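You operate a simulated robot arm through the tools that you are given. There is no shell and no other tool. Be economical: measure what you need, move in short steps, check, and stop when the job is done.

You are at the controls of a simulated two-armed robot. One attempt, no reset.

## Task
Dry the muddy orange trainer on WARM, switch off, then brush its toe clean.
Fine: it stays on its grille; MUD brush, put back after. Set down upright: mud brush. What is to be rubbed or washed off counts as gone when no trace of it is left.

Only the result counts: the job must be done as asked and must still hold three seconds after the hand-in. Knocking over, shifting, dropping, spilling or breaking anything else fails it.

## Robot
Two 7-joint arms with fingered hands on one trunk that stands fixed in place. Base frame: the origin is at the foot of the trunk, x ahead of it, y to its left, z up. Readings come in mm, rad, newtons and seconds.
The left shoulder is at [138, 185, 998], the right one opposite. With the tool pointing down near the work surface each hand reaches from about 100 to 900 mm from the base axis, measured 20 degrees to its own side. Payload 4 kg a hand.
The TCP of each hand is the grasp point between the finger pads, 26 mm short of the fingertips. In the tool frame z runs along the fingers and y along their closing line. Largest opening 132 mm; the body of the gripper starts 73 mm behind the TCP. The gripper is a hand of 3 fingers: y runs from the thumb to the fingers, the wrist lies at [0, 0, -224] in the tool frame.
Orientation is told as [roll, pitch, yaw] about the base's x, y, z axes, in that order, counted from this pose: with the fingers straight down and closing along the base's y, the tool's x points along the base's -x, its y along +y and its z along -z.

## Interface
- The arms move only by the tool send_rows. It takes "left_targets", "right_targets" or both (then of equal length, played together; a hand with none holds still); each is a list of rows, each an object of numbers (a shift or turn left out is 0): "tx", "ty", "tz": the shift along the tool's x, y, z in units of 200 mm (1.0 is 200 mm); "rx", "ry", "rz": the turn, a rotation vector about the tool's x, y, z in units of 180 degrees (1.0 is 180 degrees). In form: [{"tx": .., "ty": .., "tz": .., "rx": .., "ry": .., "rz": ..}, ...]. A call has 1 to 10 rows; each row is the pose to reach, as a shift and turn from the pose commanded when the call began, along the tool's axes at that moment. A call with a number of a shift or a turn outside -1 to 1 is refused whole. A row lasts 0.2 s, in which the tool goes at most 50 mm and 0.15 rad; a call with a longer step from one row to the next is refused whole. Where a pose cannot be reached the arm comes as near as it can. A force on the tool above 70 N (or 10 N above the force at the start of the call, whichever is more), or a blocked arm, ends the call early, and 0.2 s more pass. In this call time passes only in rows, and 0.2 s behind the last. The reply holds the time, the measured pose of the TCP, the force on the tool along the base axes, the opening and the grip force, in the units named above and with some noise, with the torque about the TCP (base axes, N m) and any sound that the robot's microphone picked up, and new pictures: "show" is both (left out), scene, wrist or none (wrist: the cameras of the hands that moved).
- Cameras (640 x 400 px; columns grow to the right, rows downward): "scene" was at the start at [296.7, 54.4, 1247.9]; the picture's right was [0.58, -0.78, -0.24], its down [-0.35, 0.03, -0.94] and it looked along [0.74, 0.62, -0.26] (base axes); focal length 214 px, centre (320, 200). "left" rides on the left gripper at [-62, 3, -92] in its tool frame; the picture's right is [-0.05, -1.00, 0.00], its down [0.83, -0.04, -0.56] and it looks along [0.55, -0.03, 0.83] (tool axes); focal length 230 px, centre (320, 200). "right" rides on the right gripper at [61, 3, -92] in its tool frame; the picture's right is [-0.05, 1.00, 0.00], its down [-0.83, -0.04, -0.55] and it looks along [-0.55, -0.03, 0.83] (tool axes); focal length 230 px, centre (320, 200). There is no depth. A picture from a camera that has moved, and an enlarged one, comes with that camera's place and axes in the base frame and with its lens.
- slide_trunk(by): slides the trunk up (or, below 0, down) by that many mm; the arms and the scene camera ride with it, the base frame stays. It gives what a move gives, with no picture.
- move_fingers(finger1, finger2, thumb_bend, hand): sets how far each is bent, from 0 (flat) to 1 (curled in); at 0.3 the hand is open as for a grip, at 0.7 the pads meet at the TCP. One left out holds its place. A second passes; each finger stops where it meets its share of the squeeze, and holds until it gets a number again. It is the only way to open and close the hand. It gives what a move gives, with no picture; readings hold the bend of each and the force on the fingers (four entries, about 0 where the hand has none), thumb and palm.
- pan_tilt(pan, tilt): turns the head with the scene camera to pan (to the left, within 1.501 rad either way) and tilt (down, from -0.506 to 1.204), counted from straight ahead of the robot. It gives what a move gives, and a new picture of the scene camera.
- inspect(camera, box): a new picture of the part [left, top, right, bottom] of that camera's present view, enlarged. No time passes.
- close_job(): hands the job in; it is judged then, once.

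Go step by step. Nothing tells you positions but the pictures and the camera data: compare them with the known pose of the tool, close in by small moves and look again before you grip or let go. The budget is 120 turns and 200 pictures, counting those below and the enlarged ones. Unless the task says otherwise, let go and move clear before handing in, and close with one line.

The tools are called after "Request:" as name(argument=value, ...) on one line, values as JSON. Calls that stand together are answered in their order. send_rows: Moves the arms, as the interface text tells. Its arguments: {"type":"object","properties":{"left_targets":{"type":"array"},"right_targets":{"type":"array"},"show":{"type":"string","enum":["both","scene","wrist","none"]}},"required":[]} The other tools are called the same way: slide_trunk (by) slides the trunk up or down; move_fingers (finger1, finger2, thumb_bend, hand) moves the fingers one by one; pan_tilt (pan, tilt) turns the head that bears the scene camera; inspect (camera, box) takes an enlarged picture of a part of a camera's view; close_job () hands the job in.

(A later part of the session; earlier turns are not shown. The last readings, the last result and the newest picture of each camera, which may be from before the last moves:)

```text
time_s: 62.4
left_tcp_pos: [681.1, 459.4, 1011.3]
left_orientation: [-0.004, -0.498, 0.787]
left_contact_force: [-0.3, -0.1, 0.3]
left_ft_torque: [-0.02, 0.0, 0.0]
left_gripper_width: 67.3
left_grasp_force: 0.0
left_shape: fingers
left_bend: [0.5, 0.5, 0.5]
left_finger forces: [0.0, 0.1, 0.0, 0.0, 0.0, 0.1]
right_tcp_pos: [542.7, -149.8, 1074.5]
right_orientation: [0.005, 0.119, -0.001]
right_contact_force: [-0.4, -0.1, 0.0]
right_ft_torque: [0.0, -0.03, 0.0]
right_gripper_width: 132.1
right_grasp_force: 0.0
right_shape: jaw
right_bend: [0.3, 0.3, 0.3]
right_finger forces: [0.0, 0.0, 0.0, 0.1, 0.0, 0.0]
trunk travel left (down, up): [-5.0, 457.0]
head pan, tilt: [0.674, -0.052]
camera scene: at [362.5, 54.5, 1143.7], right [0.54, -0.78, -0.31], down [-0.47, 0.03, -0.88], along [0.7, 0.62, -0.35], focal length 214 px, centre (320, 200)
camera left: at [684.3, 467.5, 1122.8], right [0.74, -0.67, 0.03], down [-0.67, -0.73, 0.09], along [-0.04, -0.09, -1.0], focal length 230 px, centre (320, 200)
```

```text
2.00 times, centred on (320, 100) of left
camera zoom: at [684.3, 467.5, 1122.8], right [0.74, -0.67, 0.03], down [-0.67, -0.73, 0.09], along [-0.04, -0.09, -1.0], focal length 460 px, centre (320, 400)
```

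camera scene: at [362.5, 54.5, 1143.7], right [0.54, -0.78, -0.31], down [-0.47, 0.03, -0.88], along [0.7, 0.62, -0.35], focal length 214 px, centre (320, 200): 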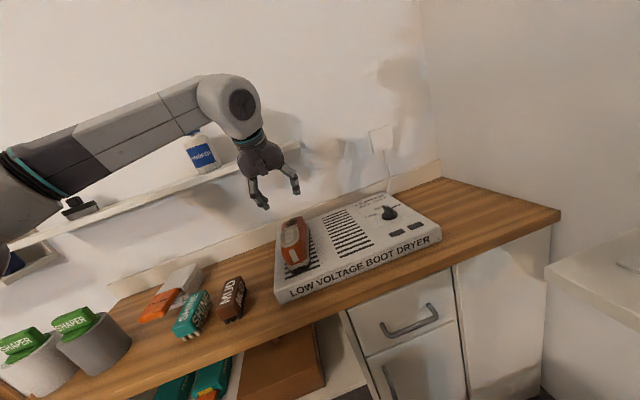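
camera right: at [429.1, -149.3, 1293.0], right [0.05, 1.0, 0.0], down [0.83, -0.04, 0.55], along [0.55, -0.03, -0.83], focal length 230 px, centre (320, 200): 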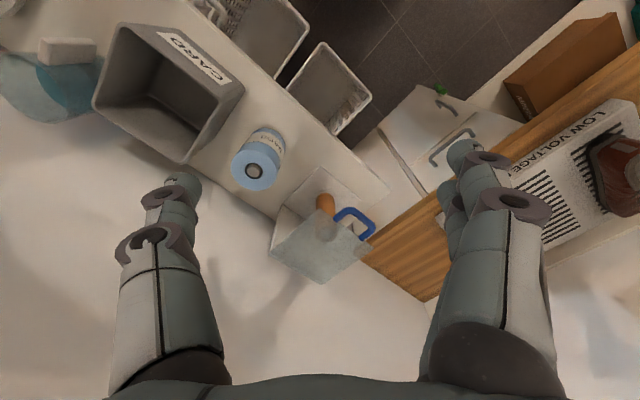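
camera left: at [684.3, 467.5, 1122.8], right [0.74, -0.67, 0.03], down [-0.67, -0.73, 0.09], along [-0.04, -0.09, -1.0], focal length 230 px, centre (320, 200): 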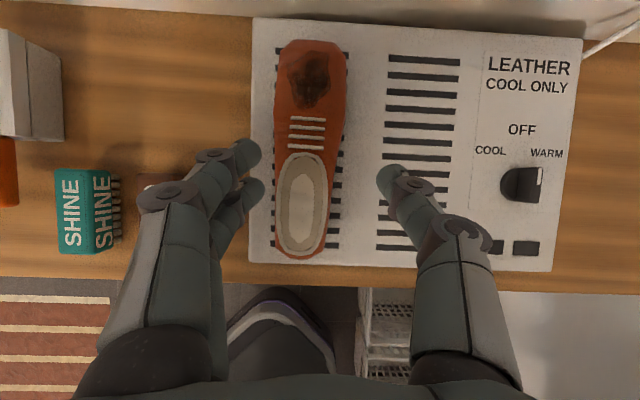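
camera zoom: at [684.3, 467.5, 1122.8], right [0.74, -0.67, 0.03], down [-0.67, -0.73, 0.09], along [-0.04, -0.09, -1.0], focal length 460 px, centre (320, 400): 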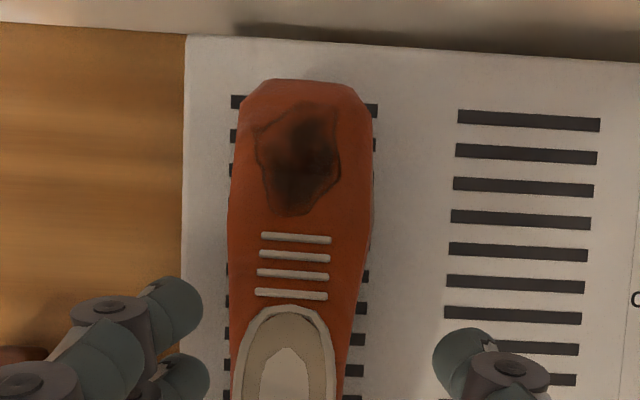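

The mud patch is on the toe top at about (751, 546, 876), roughly 46 × 64 mm. Now I'll move over the mud brush with the fingers open.

Request:
send_rows(left_targets=[{"tx": 0.07, "ty": 0.19, "tz": -0.007}, {"tx": 0.15, "ty": 0.38, "tz": -0.014}, {"tx": 0.22, "ty": 0.57, "tz": -0.02}, {"tx": 0.3, "ty": 0.77, "tz": -0.027}, {"tx": 0.37, "ty": 0.96, "tz": -0.033}], show="none")

Request:
move_fingers(hand="left", finger1=0.3, finger2=0.3, thumb_bend=0.3)

Request:
inspect(camera="left", box=[0, 0, 640, 400])

Request:
inspect(camera="scene", box=[130, 200, 330, 340])

```text
time_s: 63.6
left_tcp_pos: [494.9, 543.2, 983.5]
left_orientation: [-0.005, -0.499, 0.785]
left_contact_force: [0.2, 0.3, 0.7]
left_ft_torque: [0.03, -0.01, -0.03]
left_gripper_width: 67.2
left_grasp_force: 0.1
left_shape: fingers
left_bend: [0.5, 0.5, 0.5]
left_finger forces: [0.0, 0.1, 0.0, 0.1, 0.0, 0.1]
right_tcp_pos: [542.0, -151.8, 1075.8]
right_orientation: [0.005, 0.118, -0.002]
right_contact_force: [0.3, 0.6, -0.5]
right_ft_torque: [0.0, -0.02, 0.03]
right_gripper_width: 132.1
right_grasp_force: 0.0
right_shape: jaw
right_bend: [0.3, 0.3, 0.3]
right_finger forces: [0.1, 0.0, 0.0, 0.0, 0.1, 0.0]
trunk travel left (down, up): [-5.0, 457.0]
head pan, tilt: [0.674, -0.052]
```

```text
time_s: 64.6
left_tcp_pos: [495.9, 544.4, 982.0]
left_orientation: [-0.004, -0.498, 0.786]
left_contact_force: [-0.4, -0.4, -0.8]
left_ft_torque: [0.02, -0.03, 0.0]
left_gripper_width: 133.9
left_grasp_force: 0.1
left_shape: fingers
left_bend: [0.3, 0.3, 0.3]
left_finger forces: [0.1, 0.1, 0.0, 0.1, 0.0, 0.0]
right_tcp_pos: [543.4, -150.8, 1074.0]
right_orientation: [0.005, 0.118, 0.0]
right_contact_force: [-0.4, -0.2, -0.3]
right_ft_torque: [0.0, 0.0, -0.02]
right_gripper_width: 132.0
right_grasp_force: 0.1
right_shape: jaw
right_bend: [0.3, 0.3, 0.3]
right_finger forces: [0.0, 0.1, 0.0, 0.1, 0.0, 0.0]
trunk travel left (down, up): [-5.0, 457.0]
head pan, tilt: [0.674, -0.052]
```

```text
1.00 times, centred on (320, 200) of left (not enlarged: the box is as wide or as high as the picture)
camera zoom: at [500.4, 552.5, 1093.4], right [0.74, -0.67, 0.03], down [-0.67, -0.73, 0.09], along [-0.04, -0.09, -1.0], focal length 230 px, centre (320, 200)
```

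zoom: 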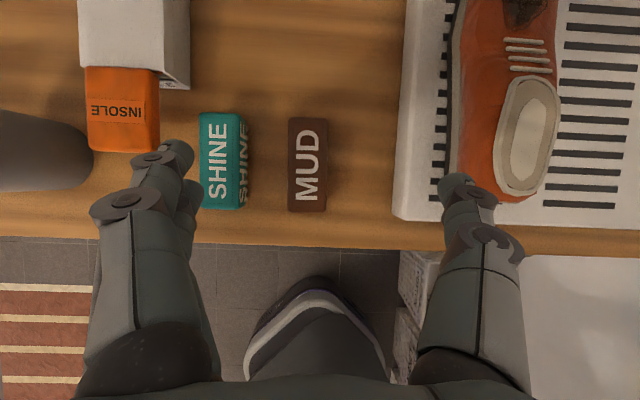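

```text
2.86 times, centred on (230, 270) of scene
camera zoom: at [363.4, 54.4, 1143.2], right [0.54, -0.78, -0.31], down [-0.47, 0.03, -0.88], along [0.7, 0.62, -0.35], focal length 613 px, centre (577, 0)
```

zoom: 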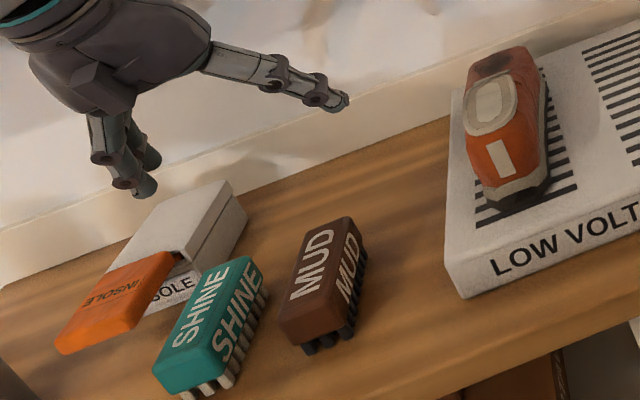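

The mud brush lies along the wall direction, centred at about (507, 570) with its top near z 820. I'll set the fingers to about 85 mm and come down above it.

Request:
move_fingers(hand="left", finger1=0.45, finger2=0.45, thumb_bend=0.45)

Request:
send_rows(left_targets=[{"tx": 0.05, "ty": 0.017, "tz": 0.18}, {"tx": 0.1, "ty": 0.034, "tz": 0.36}, {"tx": 0.15, "ty": 0.05, "tz": 0.545}], show="both")

Request:
inspect(camera="scene", box=[130, 200, 330, 340])

```text
time_s: 65.6
left_tcp_pos: [496.1, 543.3, 982.8]
left_orientation: [-0.004, -0.499, 0.786]
left_contact_force: [0.7, 0.0, -0.5]
left_ft_torque: [0.0, 0.01, 0.0]
left_gripper_width: 85.3
left_grasp_force: 0.1
left_shape: fingers
left_bend: [0.45, 0.45, 0.45]
left_finger forces: [0.1, 0.0, 0.0, 0.0, 0.0, 0.0]
right_tcp_pos: [543.1, -150.7, 1074.7]
right_orientation: [0.007, 0.12, 0.0]
right_contact_force: [-0.5, -0.2, -0.6]
right_ft_torque: [0.05, 0.0, 0.02]
right_gripper_width: 132.0
right_grasp_force: 0.0
right_shape: jaw
right_bend: [0.3, 0.3, 0.3]
right_finger forces: [0.0, 0.1, 0.1, 0.0, 0.0, 0.0]
trunk travel left (down, up): [-5.0, 457.0]
head pan, tilt: [0.674, -0.052]
```

```text
time_s: 66.4
left_tcp_pos: [506.8, 571.1, 868.0]
left_orientation: [-0.003, -0.497, 0.787]
left_contact_force: [-0.4, 0.4, 0.1]
left_ft_torque: [-0.01, 0.01, -0.03]
left_gripper_width: 85.4
left_grasp_force: 0.1
left_shape: fingers
left_bend: [0.45, 0.45, 0.45]
left_finger forces: [0.1, 0.0, 0.1, 0.1, 0.0, 0.0]
right_tcp_pos: [542.9, -150.8, 1074.3]
right_orientation: [0.004, 0.12, 0.0]
right_contact_force: [0.1, -0.1, 0.1]
right_ft_torque: [0.01, 0.01, 0.02]
right_gripper_width: 132.1
right_grasp_force: 0.1
right_shape: jaw
right_bend: [0.3, 0.3, 0.3]
right_finger forces: [0.0, 0.0, 0.1, 0.0, 0.0, 0.0]
trunk travel left (down, up): [-5.0, 457.0]
head pan, tilt: [0.674, -0.052]
camera scene: at [363.9, 54.7, 1142.9], right [0.54, -0.78, -0.31], down [-0.47, 0.03, -0.88], along [0.7, 0.62, -0.35], focal length 214 px, centre (320, 200)
camera left: at [511.5, 580.3, 979.8], right [0.74, -0.67, 0.03], down [-0.67, -0.73, 0.09], along [-0.04, -0.09, -1.0], focal length 230 px, centre (320, 200)
```

scene: 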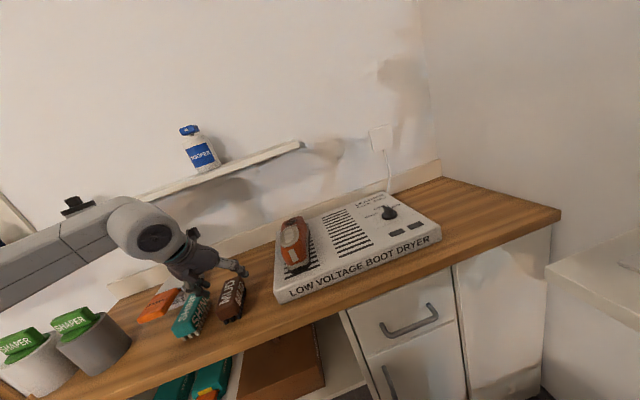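
left: 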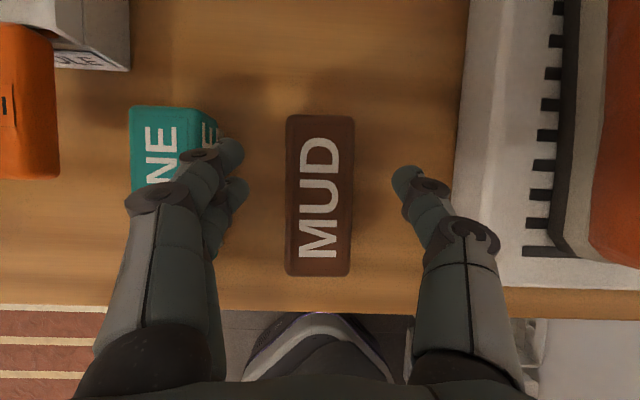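

```text
2.86 times, centred on (230, 270) of scene
camera zoom: at [363.9, 54.7, 1142.9], right [0.54, -0.78, -0.31], down [-0.47, 0.03, -0.88], along [0.7, 0.62, -0.35], focal length 613 px, centre (577, 0)
```

zoom: 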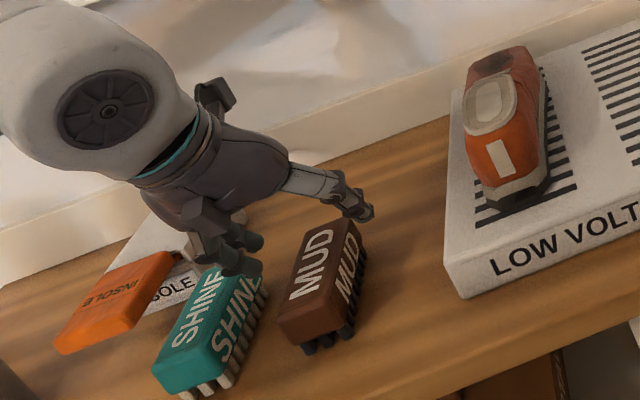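

The brush is centred between the fingers with clearance to SHINE. I'll narrow slightly, then descend to grip height.

Request:
move_fingers(hand="left", finger1=0.48, finger2=0.48, thumb_bend=0.48)

Request:
send_rows(left_targets=[{"tx": 0.045, "tz": 0.082}, {"tx": 0.09, "tz": 0.164}, {"tx": 0.134, "tz": 0.246}], show="both")

Request:
inspect(camera="scene", box=[170, 220, 300, 340])

```text
time_s: 67.4
left_tcp_pos: [505.5, 570.6, 869.9]
left_orientation: [-0.002, -0.495, 0.785]
left_contact_force: [0.0, -0.1, 1.1]
left_ft_torque: [-0.01, 0.02, 0.01]
left_gripper_width: 75.2
left_grasp_force: 0.1
left_shape: fingers
left_bend: [0.48, 0.48, 0.48]
left_finger forces: [0.0, 0.0, 0.0, 0.1, 0.0, 0.1]
right_tcp_pos: [544.2, -150.2, 1074.4]
right_orientation: [0.005, 0.121, 0.0]
right_contact_force: [0.1, -0.2, 0.1]
right_ft_torque: [-0.02, 0.05, 0.0]
right_gripper_width: 131.9
right_grasp_force: 0.1
right_shape: jaw
right_bend: [0.3, 0.3, 0.3]
right_finger forces: [0.0, 0.0, 0.0, 0.0, 0.0, 0.0]
trunk travel left (down, up): [-5.0, 457.0]
head pan, tilt: [0.674, -0.052]
```

```text
time_s: 68.2
left_tcp_pos: [506.1, 570.3, 817.3]
left_orientation: [-0.004, -0.498, 0.787]
left_contact_force: [0.5, 0.9, 0.6]
left_ft_torque: [0.06, 0.0, -0.01]
left_gripper_width: 75.3
left_grasp_force: 0.2
left_shape: fingers
left_bend: [0.48, 0.48, 0.48]
left_finger forces: [0.1, 1.0, 0.0, 0.0, 0.0, 0.1]
right_tcp_pos: [544.0, -151.0, 1075.1]
right_orientation: [0.005, 0.117, 0.0]
right_contact_force: [-0.5, 0.3, -0.8]
right_ft_torque: [-0.03, -0.01, -0.02]
right_gripper_width: 132.0
right_grasp_force: 0.1
right_shape: jaw
right_bend: [0.3, 0.3, 0.3]
right_finger forces: [0.1, 0.0, 0.2, 0.0, 0.0, 0.1]
trunk travel left (down, up): [-5.0, 457.0]
head pan, tilt: [0.674, -0.052]
camera scene: at [363.3, 54.2, 1143.3], right [0.54, -0.78, -0.31], down [-0.47, 0.03, -0.88], along [0.7, 0.62, -0.35], focal length 214 px, centre (320, 200)
camera left: at [510.4, 578.7, 927.2], right [0.74, -0.67, 0.03], down [-0.67, -0.73, 0.09], along [-0.04, -0.09, -1.0], focal length 230 px, centre (320, 200)
```

scene: 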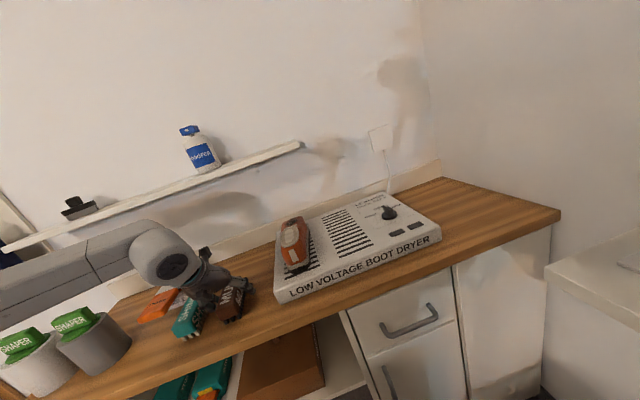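
left: 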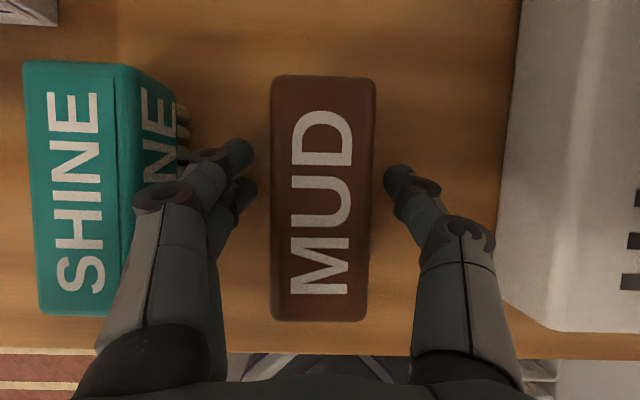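

```text
3.33 times, centred on (235, 280) of scene
camera zoom: at [363.3, 54.2, 1143.3], right [0.54, -0.78, -0.31], down [-0.47, 0.03, -0.88], along [0.7, 0.62, -0.35], focal length 715 px, centre (603, -67)
```

zoom: 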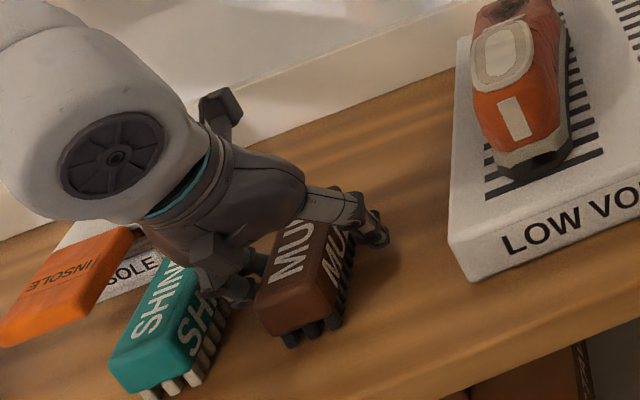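

A fingertip just grazes the bench, so I'll lift 5 mm and close on the brush body.

Request:
send_rows(left_targets=[{"tx": -0.012, "tz": -0.022}], show="none")

Request:
move_fingers(hand="left", finger1=0.7, finger2=0.7, thumb_bend=0.7)

Request:
inspect(camera="left", box=[0, 0, 640, 400])

```text
time_s: 68.6
left_tcp_pos: [505.4, 569.8, 820.9]
left_orientation: [-0.004, -0.498, 0.788]
left_contact_force: [0.1, 0.7, -0.2]
left_ft_torque: [-0.04, 0.0, 0.03]
left_gripper_width: 75.3
left_grasp_force: 0.0
left_shape: fingers
left_bend: [0.48, 0.48, 0.48]
left_finger forces: [0.0, 0.0, 0.1, 0.1, 0.1, 0.0]
right_tcp_pos: [543.2, -151.2, 1075.5]
right_orientation: [0.005, 0.121, 0.0]
right_contact_force: [0.2, -0.2, -0.4]
right_ft_torque: [-0.01, 0.01, 0.02]
right_gripper_width: 131.9
right_grasp_force: 0.2
right_shape: jaw
right_bend: [0.3, 0.3, 0.3]
right_finger forces: [0.1, 0.0, 0.0, 0.0, 0.0, 0.1]
trunk travel left (down, up): [-5.0, 457.0]
head pan, tilt: [0.674, -0.052]
```

```text
time_s: 69.6
left_tcp_pos: [506.0, 570.3, 820.6]
left_orientation: [-0.004, -0.498, 0.786]
left_contact_force: [-0.3, 0.1, -0.4]
left_ft_torque: [-0.03, 0.0, 0.04]
left_gripper_width: 43.7
left_grasp_force: 16.8
left_shape: fingers
left_bend: [0.58, 0.58, 0.62]
left_finger forces: [8.6, 8.2, 0.1, 0.1, 17.2, 0.0]
right_tcp_pos: [543.4, -151.3, 1074.2]
right_orientation: [0.004, 0.12, -0.002]
right_contact_force: [-0.5, -0.2, -0.2]
right_ft_torque: [-0.04, 0.01, -0.01]
right_gripper_width: 131.9
right_grasp_force: 0.0
right_shape: jaw
right_bend: [0.3, 0.3, 0.3]
right_finger forces: [0.0, 0.1, 0.0, 0.0, 0.1, 0.1]
trunk travel left (down, up): [-5.0, 457.0]
head pan, tilt: [0.674, -0.052]
```

```text
1.00 times, centred on (320, 200) of left (not enlarged: the box is as wide or as high as the picture)
camera zoom: at [511.1, 579.0, 931.2], right [0.74, -0.67, 0.03], down [-0.67, -0.73, 0.09], along [-0.04, -0.09, -1.0], focal length 230 px, centre (320, 200)
```

zoom: 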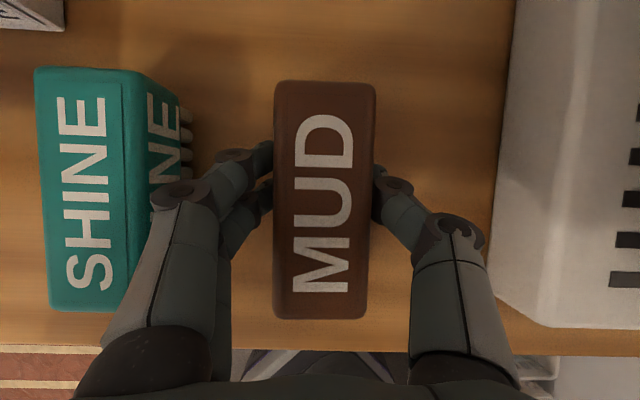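

The brush is gripped at 17 N. I'll lift it straight up.

Request:
send_rows(left_targets=[{"tx": -0.1, "tz": -0.19}, {"tx": -0.2, "tz": -0.38}, {"tx": -0.31, "tz": -0.57}], show="both")

Request:
inspect(camera="scene", box=[130, 200, 330, 340])

```text
time_s: 70.4
left_tcp_pos: [506.3, 569.7, 951.9]
left_orientation: [-0.004, -0.499, 0.785]
left_contact_force: [0.2, -0.1, -1.4]
left_ft_torque: [0.02, 0.0, -0.01]
left_gripper_width: 43.6
left_grasp_force: 17.0
left_shape: fingers
left_bend: [0.58, 0.58, 0.62]
left_finger forces: [8.7, 8.0, 0.0, 0.1, 17.1, 0.0]
right_tcp_pos: [542.6, -152.7, 1075.0]
right_orientation: [0.004, 0.121, 0.0]
right_contact_force: [-0.9, 0.6, 0.0]
right_ft_torque: [0.02, -0.01, -0.02]
right_gripper_width: 131.9
right_grasp_force: 0.0
right_shape: jaw
right_bend: [0.3, 0.3, 0.3]
right_finger forces: [0.0, 0.0, 0.0, 0.0, 0.1, 0.0]
trunk travel left (down, up): [-5.0, 457.0]
head pan, tilt: [0.674, -0.052]
camera scene: at [363.1, 54.0, 1143.4], right [0.54, -0.78, -0.31], down [-0.47, 0.03, -0.88], along [0.7, 0.62, -0.35], focal length 214 px, centre (320, 200)
camera left: at [510.9, 577.2, 1061.8], right [0.74, -0.67, 0.03], down [-0.67, -0.73, 0.09], along [-0.04, -0.09, -1.0], focal length 230 px, centre (320, 200)
```

scene: 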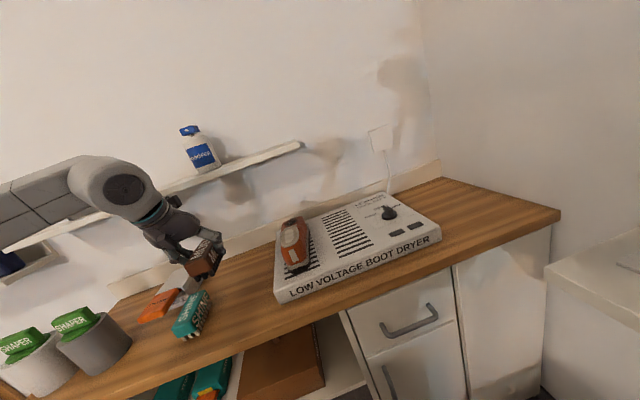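
left: 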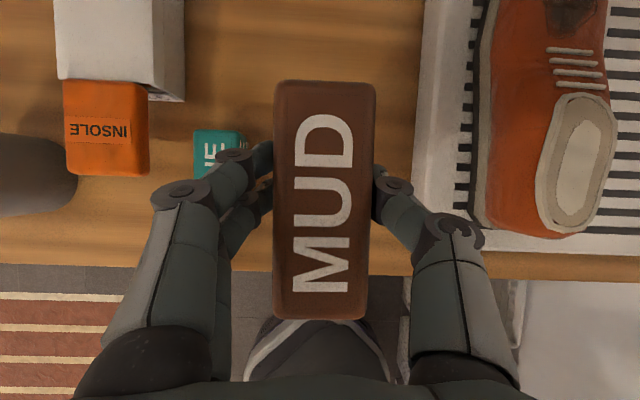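

```text
2.86 times, centred on (230, 270) of scene
camera zoom: at [363.1, 54.0, 1143.4], right [0.54, -0.78, -0.31], down [-0.47, 0.03, -0.88], along [0.7, 0.62, -0.35], focal length 613 px, centre (577, 0)
```

zoom: 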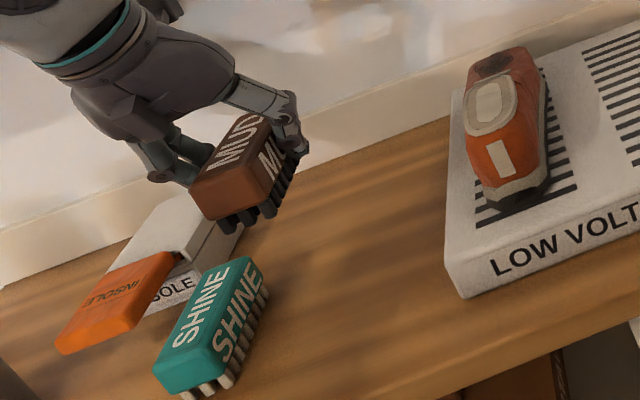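

The brush is held level with its bristles clear. I'll carry it over the shoe, staying short of the wall shelf, whose front edge I put at z 1086 about 950 mm out.

Request:
send_rows(left_targets=[{"tx": -0.096, "ty": -0.158, "tz": 0.03}, {"tx": -0.192, "ty": -0.317, "tz": 0.06}, {"tx": -0.288, "ty": -0.475, "tz": 0.09}, {"tx": -0.385, "ty": -0.633, "tz": 0.12}, {"tx": -0.48, "ty": -0.79, "tz": 0.15}, {"tx": -0.577, "ty": -0.95, "tz": 0.183}], show="both")

Request:
inspect(camera="scene", box=[210, 140, 370, 300])

```text
time_s: 71.8
left_tcp_pos: [723.1, 518.9, 975.0]
left_orientation: [-0.003, -0.495, 0.786]
left_contact_force: [-3.5, -4.5, -2.9]
left_ft_torque: [0.55, -0.54, 0.0]
left_gripper_width: 43.4
left_grasp_force: 16.5
left_shape: fingers
left_bend: [0.58, 0.58, 0.62]
left_finger forces: [8.6, 7.5, 0.0, 0.0, 16.6, 0.0]
right_tcp_pos: [542.8, -151.5, 1073.4]
right_orientation: [0.005, 0.118, 0.0]
right_contact_force: [-0.9, 0.2, 0.3]
right_ft_torque: [0.01, 0.03, 0.01]
right_gripper_width: 131.9
right_grasp_force: 0.1
right_shape: jaw
right_bend: [0.3, 0.3, 0.3]
right_finger forces: [0.1, 0.0, 0.0, 0.1, 0.0, 0.0]
trunk travel left (down, up): [-5.0, 457.0]
head pan, tilt: [0.674, -0.052]
camera scene: at [362.7, 53.4, 1143.4], right [0.54, -0.78, -0.31], down [-0.47, 0.03, -0.88], along [0.7, 0.62, -0.35], focal length 214 px, centre (320, 200)
camera left: at [726.6, 527.9, 1085.7], right [0.74, -0.67, 0.03], down [-0.67, -0.73, 0.09], along [-0.04, -0.09, -1.0], focal length 230 px, centre (320, 200)
```

scene: 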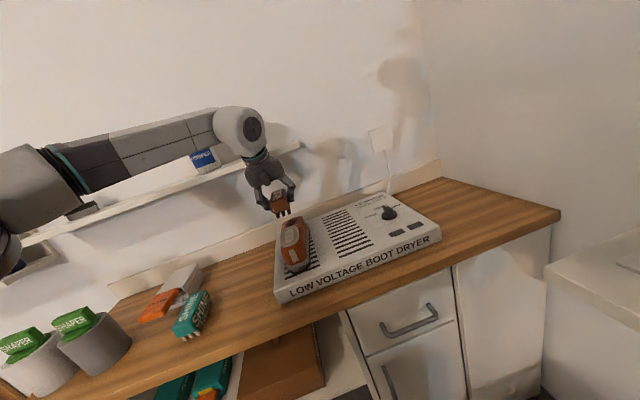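
left: 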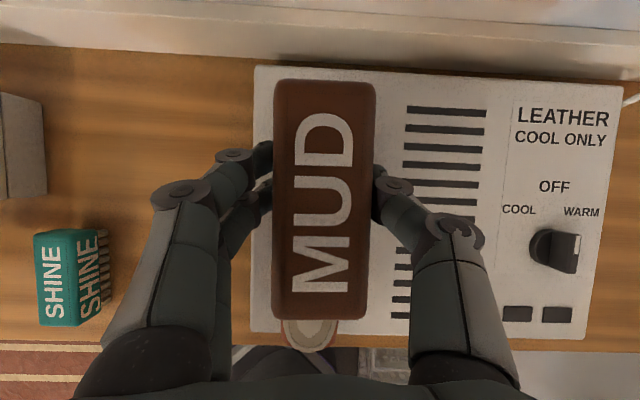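

```text
2.50 times, centred on (290, 220) of scene
camera zoom: at [362.7, 53.4, 1143.4], right [0.54, -0.78, -0.31], down [-0.47, 0.03, -0.88], along [0.7, 0.62, -0.35], focal length 536 px, centre (395, 150)
```

zoom: 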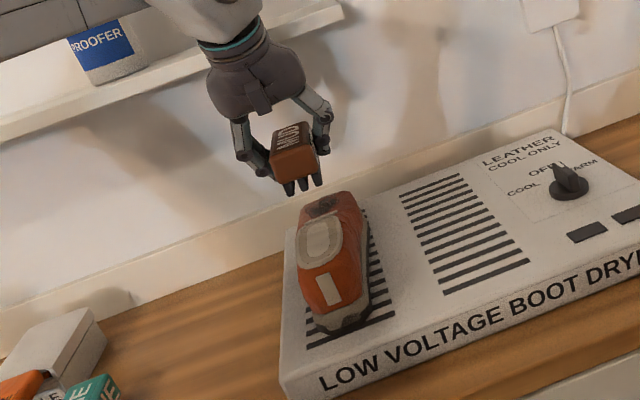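

There's a force of about 6 N pushing the hand back from roughly 135 mm above the grasp point, so it is probably touching the shelf edge. I'll back off straight away and check.

Request:
send_rows(left_targets=[{"tx": 0.088, "tz": -0.048}], show="both")

Request:
inspect(camera="scene", box=[160, 90, 340, 220])

```text
time_s: 72.2
left_tcp_pos: [709.1, 506.1, 975.1]
left_orientation: [-0.003, -0.499, 0.786]
left_contact_force: [0.1, -0.7, -1.5]
left_ft_torque: [-0.03, -0.01, -0.03]
left_gripper_width: 43.9
left_grasp_force: 16.2
left_shape: fingers
left_bend: [0.58, 0.58, 0.62]
left_finger forces: [8.7, 7.5, 0.0, 0.1, 16.6, 0.0]
right_tcp_pos: [542.1, -150.6, 1074.1]
right_orientation: [0.005, 0.119, 0.001]
right_contact_force: [0.7, -0.3, -0.1]
right_ft_torque: [0.0, -0.02, 0.02]
right_gripper_width: 132.0
right_grasp_force: 0.1
right_shape: jaw
right_bend: [0.3, 0.3, 0.3]
right_finger forces: [0.1, 0.0, 0.1, 0.0, 0.0, 0.0]
trunk travel left (down, up): [-5.0, 457.0]
head pan, tilt: [0.674, -0.052]
camera scene: at [362.9, 53.7, 1143.6], right [0.54, -0.78, -0.31], down [-0.47, 0.03, -0.88], along [0.7, 0.62, -0.35], focal length 214 px, centre (320, 200)
camera left: at [712.2, 514.7, 1085.7], right [0.74, -0.67, 0.03], down [-0.67, -0.73, 0.09], along [-0.04, -0.09, -1.0], focal length 230 px, centre (320, 200)
```

scene: 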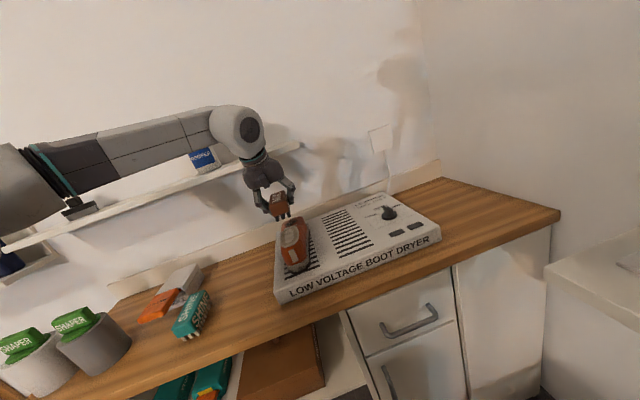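
left: 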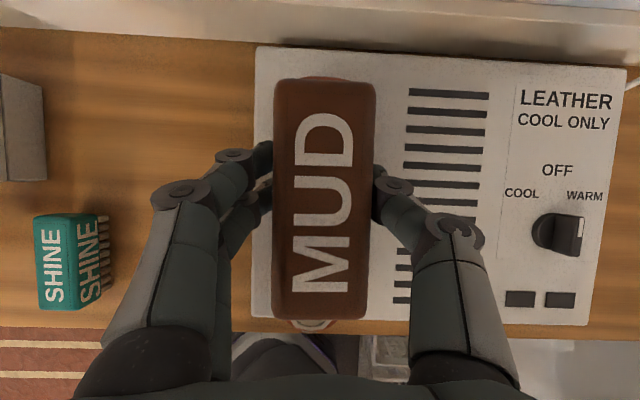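

```text
3.08 times, centred on (250, 155) of scene
camera zoom: at [362.9, 53.7, 1143.6], right [0.54, -0.78, -0.31], down [-0.47, 0.03, -0.88], along [0.7, 0.62, -0.35], focal length 660 px, centre (535, 338)
```

zoom: 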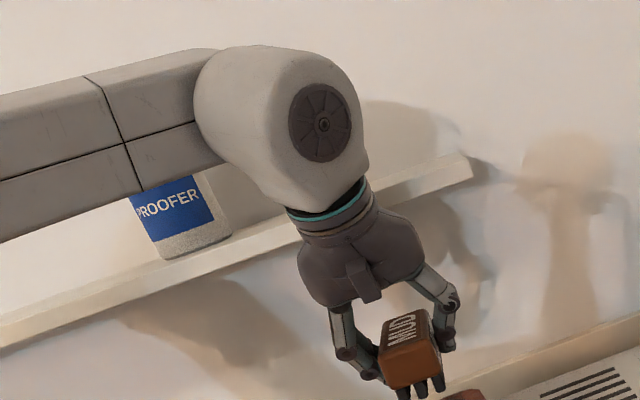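

The force has gone and nothing was disturbed: the hand had met the shelf's front edge. I need more lean to get under it, so I'll set the brush back on its spot and regrip it leaning further out.

Request:
send_rows(left_targets=[{"tx": 0.081, "ty": 0.157, "tz": -0.022}, {"tx": 0.162, "ty": 0.314, "tz": -0.045}, {"tx": 0.243, "ty": 0.471, "tz": -0.067}, {"tx": 0.325, "ty": 0.629, "tz": -0.09}, {"tx": 0.406, "ty": 0.786, "tz": -0.112}, {"tx": 0.487, "ty": 0.943, "tz": -0.134}], show="wrist")

```text
time_s: 73.6
left_tcp_pos: [507.0, 570.5, 951.0]
left_orientation: [-0.008, -0.498, 0.787]
left_contact_force: [-0.4, 0.7, -0.7]
left_ft_torque: [0.0, -0.02, 0.03]
left_gripper_width: 43.2
left_grasp_force: 16.1
left_shape: fingers
left_bend: [0.58, 0.58, 0.62]
left_finger forces: [8.7, 7.2, 0.0, 0.0, 16.3, 0.0]
right_tcp_pos: [542.2, -151.1, 1074.9]
right_orientation: [0.004, 0.12, 0.001]
right_contact_force: [-0.6, -0.8, -0.7]
right_ft_torque: [-0.01, 0.0, 0.02]
right_gripper_width: 131.8
right_grasp_force: 0.0
right_shape: jaw
right_bend: [0.3, 0.3, 0.3]
right_finger forces: [0.0, 0.0, 0.0, 0.0, 0.0, 0.0]
trunk travel left (down, up): [-5.0, 457.0]
head pan, tilt: [0.674, -0.052]
camera left: at [510.6, 579.0, 1061.6], right [0.74, -0.67, 0.03], down [-0.67, -0.73, 0.09], along [-0.04, -0.09, -1.0], focal length 230 px, centre (320, 200)
```

left: 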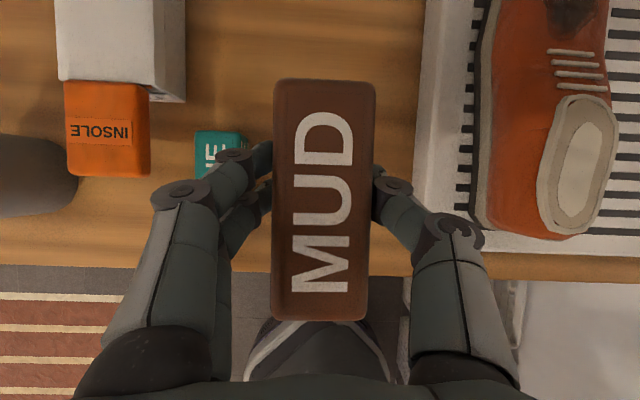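

It's back above its spot, so I'll lower it to the original height.

Request:
send_rows(left_targets=[{"tx": 0.1, "tz": 0.187}, {"tx": 0.2, "tz": 0.373}, {"tx": 0.28, "tz": 0.515}, {"tx": 0.308, "tz": 0.566}], show="none")

Request:
inspect(camera="scene", box=[170, 220, 300, 340])

```text
time_s: 74.6
left_tcp_pos: [505.4, 572.1, 822.5]
left_orientation: [-0.004, -0.5, 0.789]
left_contact_force: [0.0, 0.1, -0.8]
left_ft_torque: [-0.03, -0.01, 0.0]
left_gripper_width: 43.0
left_grasp_force: 16.5
left_shape: fingers
left_bend: [0.58, 0.58, 0.62]
left_finger forces: [8.8, 7.0, 0.0, 0.0, 16.2, 0.0]
right_tcp_pos: [543.2, -151.1, 1074.6]
right_orientation: [0.004, 0.121, -0.001]
right_contact_force: [0.2, 0.1, -0.2]
right_ft_torque: [0.01, -0.02, -0.01]
right_gripper_width: 132.1
right_grasp_force: 0.0
right_shape: jaw
right_bend: [0.3, 0.3, 0.3]
right_finger forces: [0.0, 0.1, 0.0, 0.1, 0.0, 0.0]
trunk travel left (down, up): [-5.0, 457.0]
head pan, tilt: [0.674, -0.052]
```

```text
3.33 times, centred on (235, 280) of scene
camera zoom: at [363.6, 54.4, 1143.1], right [0.54, -0.78, -0.31], down [-0.47, 0.03, -0.88], along [0.7, 0.62, -0.35], focal length 715 px, centre (603, -67)
```

zoom: 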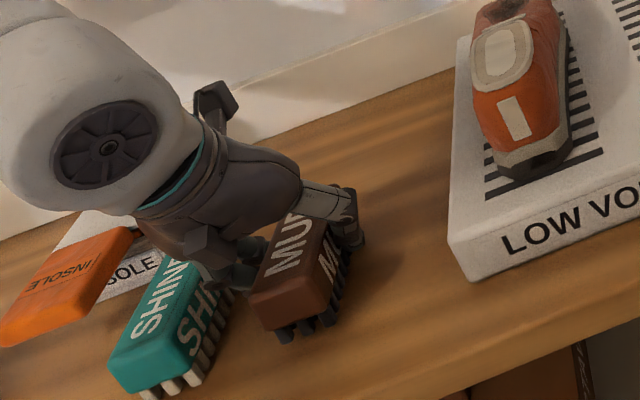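

Almost touching, so I'll lower a couple of millimetres until I feel contact.

Request:
send_rows(left_targets=[{"tx": 0.005, "tz": 0.009}, {"tx": 0.008, "tz": 0.014}], show="none")

```text
time_s: 75.2
left_tcp_pos: [507.5, 569.9, 819.7]
left_orientation: [-0.004, -0.5, 0.788]
left_contact_force: [-1.1, 0.5, -1.7]
left_ft_torque: [0.06, -0.03, -0.01]
left_gripper_width: 43.3
left_grasp_force: 16.9
left_shape: fingers
left_bend: [0.58, 0.58, 0.62]
left_finger forces: [9.0, 8.0, 0.1, 0.1, 16.4, 0.0]
right_tcp_pos: [543.0, -151.1, 1074.7]
right_orientation: [0.005, 0.118, 0.001]
right_contact_force: [0.0, -0.9, 0.0]
right_ft_torque: [0.02, -0.05, -0.02]
right_gripper_width: 131.7
right_grasp_force: 0.0
right_shape: jaw
right_bend: [0.3, 0.3, 0.3]
right_finger forces: [0.1, 0.0, 0.0, 0.1, 0.0, 0.0]
trunk travel left (down, up): [-5.0, 457.0]
head pan, tilt: [0.674, -0.052]
```

Request:
send_rows(left_targets=[{"tx": 0.004, "tz": 0.007}], show="none")

```text
time_s: 75.6
left_tcp_pos: [507.5, 570.0, 819.3]
left_orientation: [-0.003, -0.499, 0.787]
left_contact_force: [-0.6, 0.5, 4.1]
left_ft_torque: [0.06, -0.09, 0.02]
left_gripper_width: 43.1
left_grasp_force: 17.4
left_shape: fingers
left_bend: [0.58, 0.58, 0.63]
left_finger forces: [9.7, 8.6, 0.0, 0.2, 16.9, 0.0]
right_tcp_pos: [542.6, -150.3, 1075.8]
right_orientation: [0.005, 0.119, 0.001]
right_contact_force: [-0.8, 0.8, -0.4]
right_ft_torque: [-0.01, 0.01, 0.0]
right_gripper_width: 132.0
right_grasp_force: 0.1
right_shape: jaw
right_bend: [0.3, 0.3, 0.3]
right_finger forces: [0.1, 0.0, 0.0, 0.1, 0.0, 0.1]
trunk travel left (down, up): [-5.0, 457.0]
head pan, tilt: [0.674, -0.052]
```

The brush is resting on the bench. I'll open, lean further (0.8 rad total) and grip again slightly nearer the robot.

Request:
move_fingers(hand="left", finger1=0.48, finger2=0.48, thumb_bend=0.48)

Request:
send_rows(left_targets=[{"tx": 0.01, "tz": -0.02, "ry": -0.032}, {"tx": 0.022, "tz": -0.03, "ry": -0.064}, {"tx": 0.034, "tz": -0.041, "ry": -0.096}], show="both")

Request:
inspect(camera="scene", box=[170, 220, 300, 340])

```text
time_s: 76.6
left_tcp_pos: [508.8, 571.2, 818.9]
left_orientation: [-0.002, -0.496, 0.787]
left_contact_force: [-0.1, 0.1, 0.1]
left_ft_torque: [0.0, 0.01, -0.03]
left_gripper_width: 74.0
left_grasp_force: 0.1
left_shape: fingers
left_bend: [0.48, 0.48, 0.48]
left_finger forces: [0.0, 0.1, 0.0, 0.0, 0.0, 0.1]
right_tcp_pos: [542.8, -152.1, 1074.4]
right_orientation: [0.005, 0.119, 0.001]
right_contact_force: [0.5, -0.2, 0.3]
right_ft_torque: [0.04, 0.01, -0.02]
right_gripper_width: 132.0
right_grasp_force: 0.1
right_shape: jaw
right_bend: [0.3, 0.3, 0.3]
right_finger forces: [0.0, 0.0, 0.0, 0.0, 0.1, 0.1]
trunk travel left (down, up): [-5.0, 457.0]
head pan, tilt: [0.674, -0.052]
```

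```text
time_s: 77.4
left_tcp_pos: [500.0, 561.9, 823.7]
left_orientation: [-0.006, -0.801, 0.787]
left_contact_force: [0.4, 0.3, -0.1]
left_ft_torque: [0.01, 0.02, 0.01]
left_gripper_width: 73.8
left_grasp_force: 0.1
left_shape: fingers
left_bend: [0.48, 0.48, 0.48]
left_finger forces: [0.0, 0.1, 0.0, 0.0, 0.1, 0.0]
right_tcp_pos: [543.6, -151.9, 1073.9]
right_orientation: [0.004, 0.119, 0.0]
right_contact_force: [-0.2, -1.5, -0.6]
right_ft_torque: [-0.01, 0.02, -0.02]
right_gripper_width: 132.0
right_grasp_force: 0.1
right_shape: jaw
right_bend: [0.3, 0.3, 0.3]
right_finger forces: [0.1, 0.0, 0.1, 0.1, 0.1, 0.0]
trunk travel left (down, up): [-5.0, 457.0]
head pan, tilt: [0.674, -0.052]
camera scene: at [363.2, 54.0, 1143.3], right [0.54, -0.78, -0.31], down [-0.47, 0.03, -0.88], along [0.7, 0.62, -0.35], focal length 214 px, centre (320, 200)
camera left: at [481.8, 547.3, 931.6], right [0.73, -0.68, 0.04], down [-0.66, -0.72, -0.21], along [0.17, 0.13, -0.98], focal length 230 px, centre (320, 200)
```

scene: 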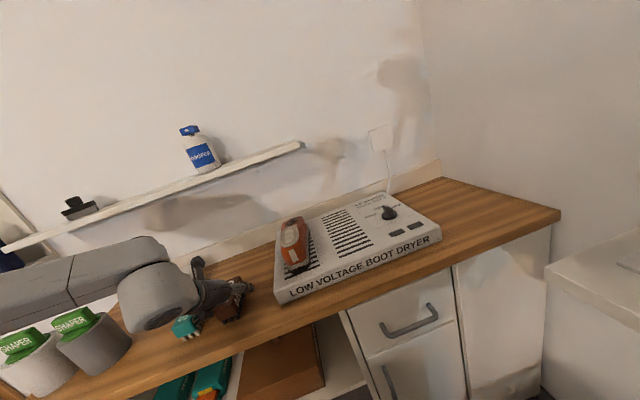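
left: 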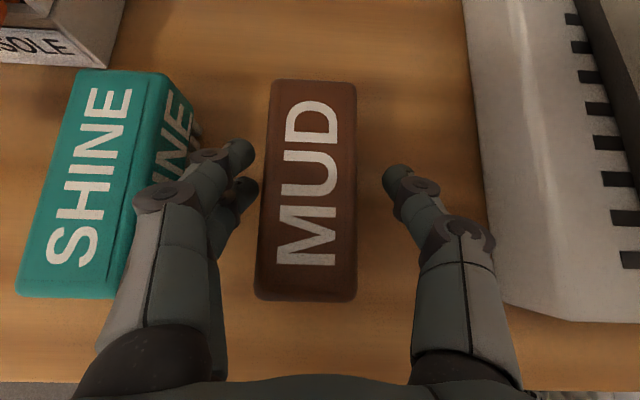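

```text
3.33 times, centred on (235, 280) of scene
camera zoom: at [363.2, 54.0, 1143.3], right [0.54, -0.78, -0.31], down [-0.47, 0.03, -0.88], along [0.7, 0.62, -0.35], focal length 715 px, centre (603, -67)
```

zoom: 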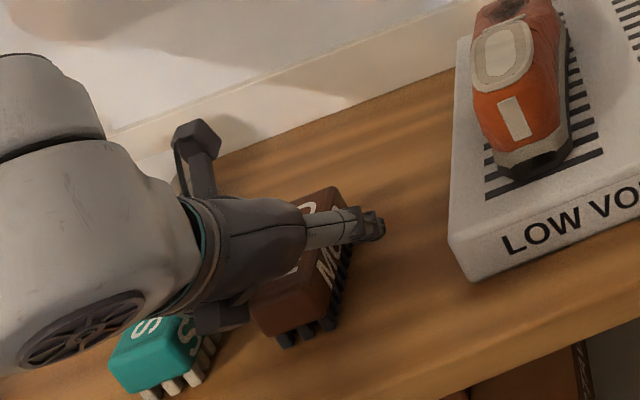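

The new lean looks fine and the brush hasn't moved. I'll shift 4 mm to centre on it, lower 8 mm and grip.

Request:
send_rows(left_targets=[{"tx": 0.029, "ty": 0.02, "tz": 0.028}], show="none")

Request:
move_fingers(hand="left", finger1=0.72, finger2=0.72, thumb_bend=0.72)

Request:
inspect(camera="left", box=[0, 0, 640, 400])

```text
time_s: 77.8
left_tcp_pos: [500.4, 565.4, 813.1]
left_orientation: [-0.003, -0.799, 0.787]
left_contact_force: [0.5, 0.8, -0.7]
left_ft_torque: [-0.01, 0.01, 0.01]
left_gripper_width: 73.9
left_grasp_force: 0.1
left_shape: fingers
left_bend: [0.48, 0.48, 0.48]
left_finger forces: [0.0, 0.1, 0.0, 0.0, 0.0, 0.0]
right_tcp_pos: [542.6, -151.1, 1073.5]
right_orientation: [0.005, 0.12, -0.001]
right_contact_force: [0.5, -1.1, 0.0]
right_ft_torque: [0.02, 0.0, 0.0]
right_gripper_width: 131.9
right_grasp_force: 0.0
right_shape: jaw
right_bend: [0.3, 0.3, 0.3]
right_finger forces: [0.0, 0.1, 0.0, 0.0, 0.1, 0.0]
trunk travel left (down, up): [-5.0, 457.0]
head pan, tilt: [0.674, -0.052]
```

```text
time_s: 78.8
left_tcp_pos: [499.1, 566.2, 815.6]
left_orientation: [-0.004, -0.797, 0.787]
left_contact_force: [0.1, -0.3, -0.2]
left_ft_torque: [-0.02, 0.02, -0.02]
left_gripper_width: 43.3
left_grasp_force: 19.2
left_shape: fingers
left_bend: [0.58, 0.59, 0.63]
left_finger forces: [9.3, 9.3, 0.0, 0.0, 18.6, 0.0]
right_tcp_pos: [543.2, -151.4, 1074.9]
right_orientation: [0.005, 0.12, -0.001]
right_contact_force: [1.1, 0.4, -0.7]
right_ft_torque: [-0.03, 0.01, 0.0]
right_gripper_width: 132.0
right_grasp_force: 0.0
right_shape: jaw
right_bend: [0.3, 0.3, 0.3]
right_finger forces: [0.1, 0.1, 0.0, 0.0, 0.1, 0.1]
trunk travel left (down, up): [-5.0, 457.0]
head pan, tilt: [0.674, -0.052]
```

```text
1.00 times, centred on (320, 200) of left (not enlarged: the box is as wide or as high as the picture)
camera zoom: at [480.1, 550.2, 923.5], right [0.73, -0.68, 0.04], down [-0.66, -0.72, -0.21], along [0.17, 0.13, -0.98], focal length 230 px, centre (320, 200)
```

zoom: 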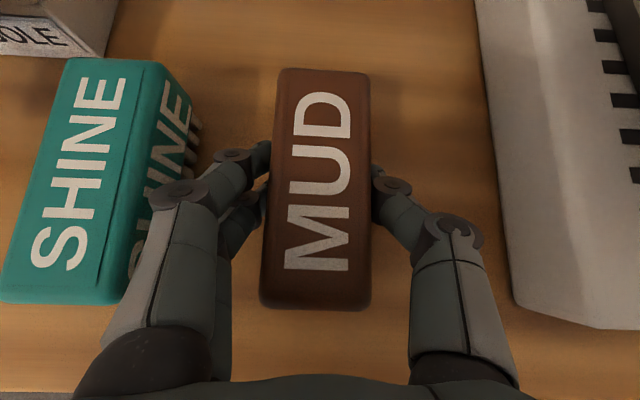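

Firm grip at 19 N. I'll lift the brush and carry it over the toe.

Request:
send_rows(left_targets=[{"tx": -0.139, "tz": -0.135}, {"tx": -0.278, "tz": -0.27}, {"tx": -0.417, "tz": -0.405}, {"tx": -0.556, "tz": -0.54}], show="none")

Request:
send_rows(left_targets=[{"tx": -0.068, "ty": -0.16, "tz": 0.07}, {"tx": -0.135, "ty": -0.32, "tz": 0.139}, {"tx": -0.203, "ty": -0.479, "tz": 0.209}, {"tx": -0.27, "ty": -0.639, "tz": 0.278}, {"tx": -0.338, "ty": -0.798, "tz": 0.348}, {"tx": -0.406, "ty": -0.958, "tz": 0.417}], show="both")

Request:
inspect(camera="scene", box=[210, 140, 370, 300])

```text
time_s: 79.8
left_tcp_pos: [497.7, 566.4, 969.5]
left_orientation: [-0.003, -0.8, 0.786]
left_contact_force: [0.0, 0.6, -1.9]
left_ft_torque: [-0.03, 0.0, 0.01]
left_gripper_width: 43.2
left_grasp_force: 18.3
left_shape: fingers
left_bend: [0.58, 0.59, 0.63]
left_finger forces: [9.2, 9.5, 0.1, 0.0, 18.6, 0.1]
right_tcp_pos: [542.7, -151.1, 1074.8]
right_orientation: [0.005, 0.119, -0.001]
right_contact_force: [0.4, -0.1, -0.5]
right_ft_torque: [-0.01, 0.0, 0.0]
right_gripper_width: 132.0
right_grasp_force: 0.0
right_shape: jaw
right_bend: [0.3, 0.3, 0.3]
right_finger forces: [0.1, 0.0, 0.0, 0.0, 0.0, 0.0]
trunk travel left (down, up): [-5.0, 457.0]
head pan, tilt: [0.674, -0.052]
```

```text
time_s: 81.2
left_tcp_pos: [719.0, 515.0, 968.8]
left_orientation: [-0.002, -0.797, 0.786]
left_contact_force: [-0.7, 0.2, -2.7]
left_ft_torque: [0.0, 0.0, 0.01]
left_gripper_width: 43.4
left_grasp_force: 18.3
left_shape: fingers
left_bend: [0.58, 0.59, 0.63]
left_finger forces: [9.2, 9.5, 0.0, 0.0, 18.3, 0.0]
right_tcp_pos: [543.6, -152.4, 1072.9]
right_orientation: [0.006, 0.123, 0.001]
right_contact_force: [0.4, -0.5, -0.2]
right_ft_torque: [0.01, 0.04, 0.01]
right_gripper_width: 131.5
right_grasp_force: 0.1
right_shape: jaw
right_bend: [0.3, 0.3, 0.3]
right_finger forces: [0.0, 0.0, 0.0, 0.0, 0.0, 0.0]
trunk travel left (down, up): [-5.0, 457.0]
head pan, tilt: [0.674, -0.052]
camera scene: at [365.0, 54.1, 1142.3], right [0.54, -0.78, -0.32], down [-0.47, 0.03, -0.88], along [0.7, 0.62, -0.35], focal length 214 px, centre (320, 200)
camera left: at [699.9, 500.2, 1076.9], right [0.73, -0.68, 0.04], down [-0.66, -0.72, -0.21], along [0.17, 0.13, -0.98], focal length 230 px, centre (320, 200)
```

scene: 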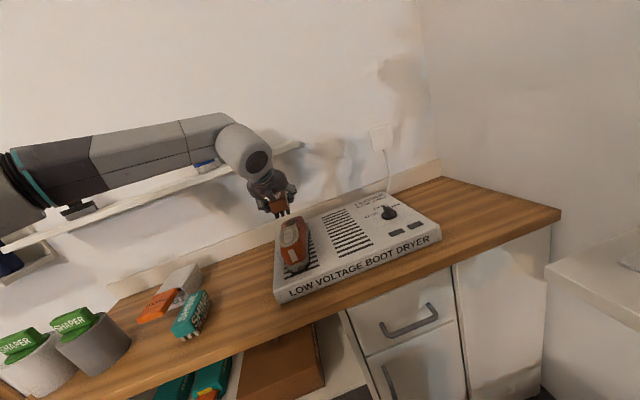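
left: 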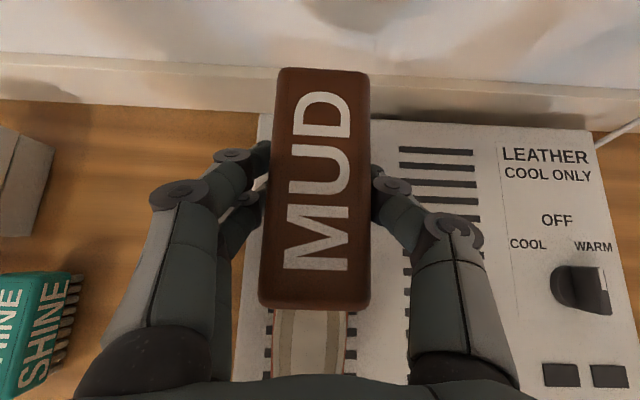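

```text
2.50 times, centred on (290, 220) of scene
camera zoom: at [365.0, 54.1, 1142.3], right [0.54, -0.78, -0.32], down [-0.47, 0.03, -0.88], along [0.7, 0.62, -0.35], focal length 536 px, centre (395, 150)
```

zoom: 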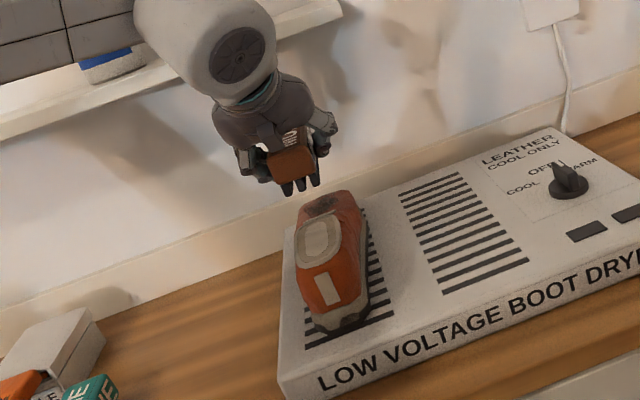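

Clear of contact and aligned with the shoe. I'll move diagonally forward and down to just above the toe.

Request:
send_rows(left_targets=[{"tx": -0.014, "tz": 0.107}, {"tx": -0.028, "tz": 0.215}, {"tx": -0.041, "tz": 0.322}], show="both")

Request:
inspect(camera="scene", box=[240, 150, 360, 270])

```text
time_s: 82.0
left_tcp_pos: [751.5, 549.0, 930.2]
left_orientation: [-0.003, -0.798, 0.787]
left_contact_force: [0.4, 0.1, -1.4]
left_ft_torque: [0.01, 0.01, -0.02]
left_gripper_width: 43.2
left_grasp_force: 18.7
left_shape: fingers
left_bend: [0.58, 0.59, 0.63]
left_finger forces: [9.2, 9.6, 0.0, 0.0, 18.4, 0.1]
right_tcp_pos: [544.4, -150.9, 1073.2]
right_orientation: [0.004, 0.12, 0.0]
right_contact_force: [0.3, 0.2, 0.5]
right_ft_torque: [0.0, 0.03, 0.03]
right_gripper_width: 131.8
right_grasp_force: 0.1
right_shape: jaw
right_bend: [0.3, 0.3, 0.3]
right_finger forces: [0.0, 0.1, 0.0, 0.0, 0.1, 0.1]
trunk travel left (down, up): [-5.0, 457.0]
head pan, tilt: [0.674, -0.052]
camera scene: at [364.1, 54.7, 1142.8], right [0.54, -0.78, -0.31], down [-0.47, 0.03, -0.88], along [0.7, 0.62, -0.35], focal length 214 px, centre (320, 200)
camera left: at [732.9, 534.4, 1037.8], right [0.73, -0.68, 0.04], down [-0.66, -0.72, -0.21], along [0.17, 0.13, -0.98], focal length 230 px, centre (320, 200)
```

scene: 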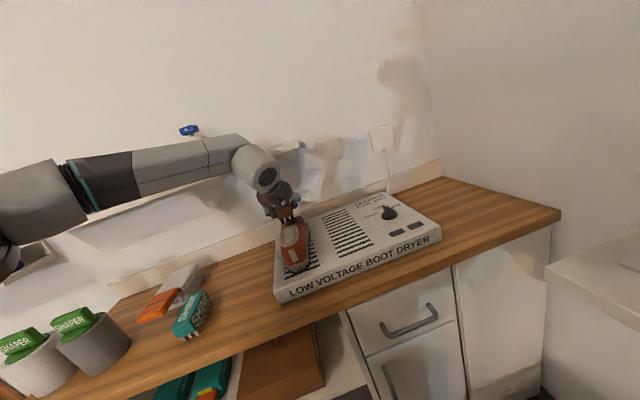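
left: 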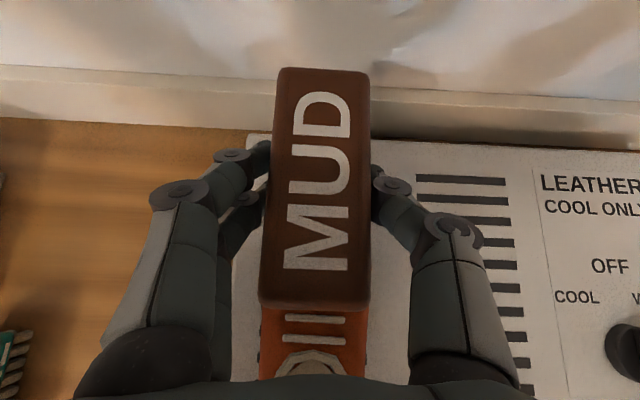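

```text
3.33 times, centred on (300, 210) of scene
camera zoom: at [364.1, 54.7, 1142.8], right [0.54, -0.78, -0.31], down [-0.47, 0.03, -0.88], along [0.7, 0.62, -0.35], focal length 715 px, centre (387, 167)
```

zoom: 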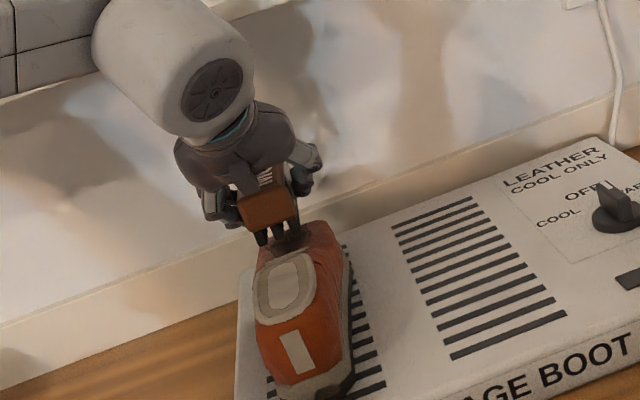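

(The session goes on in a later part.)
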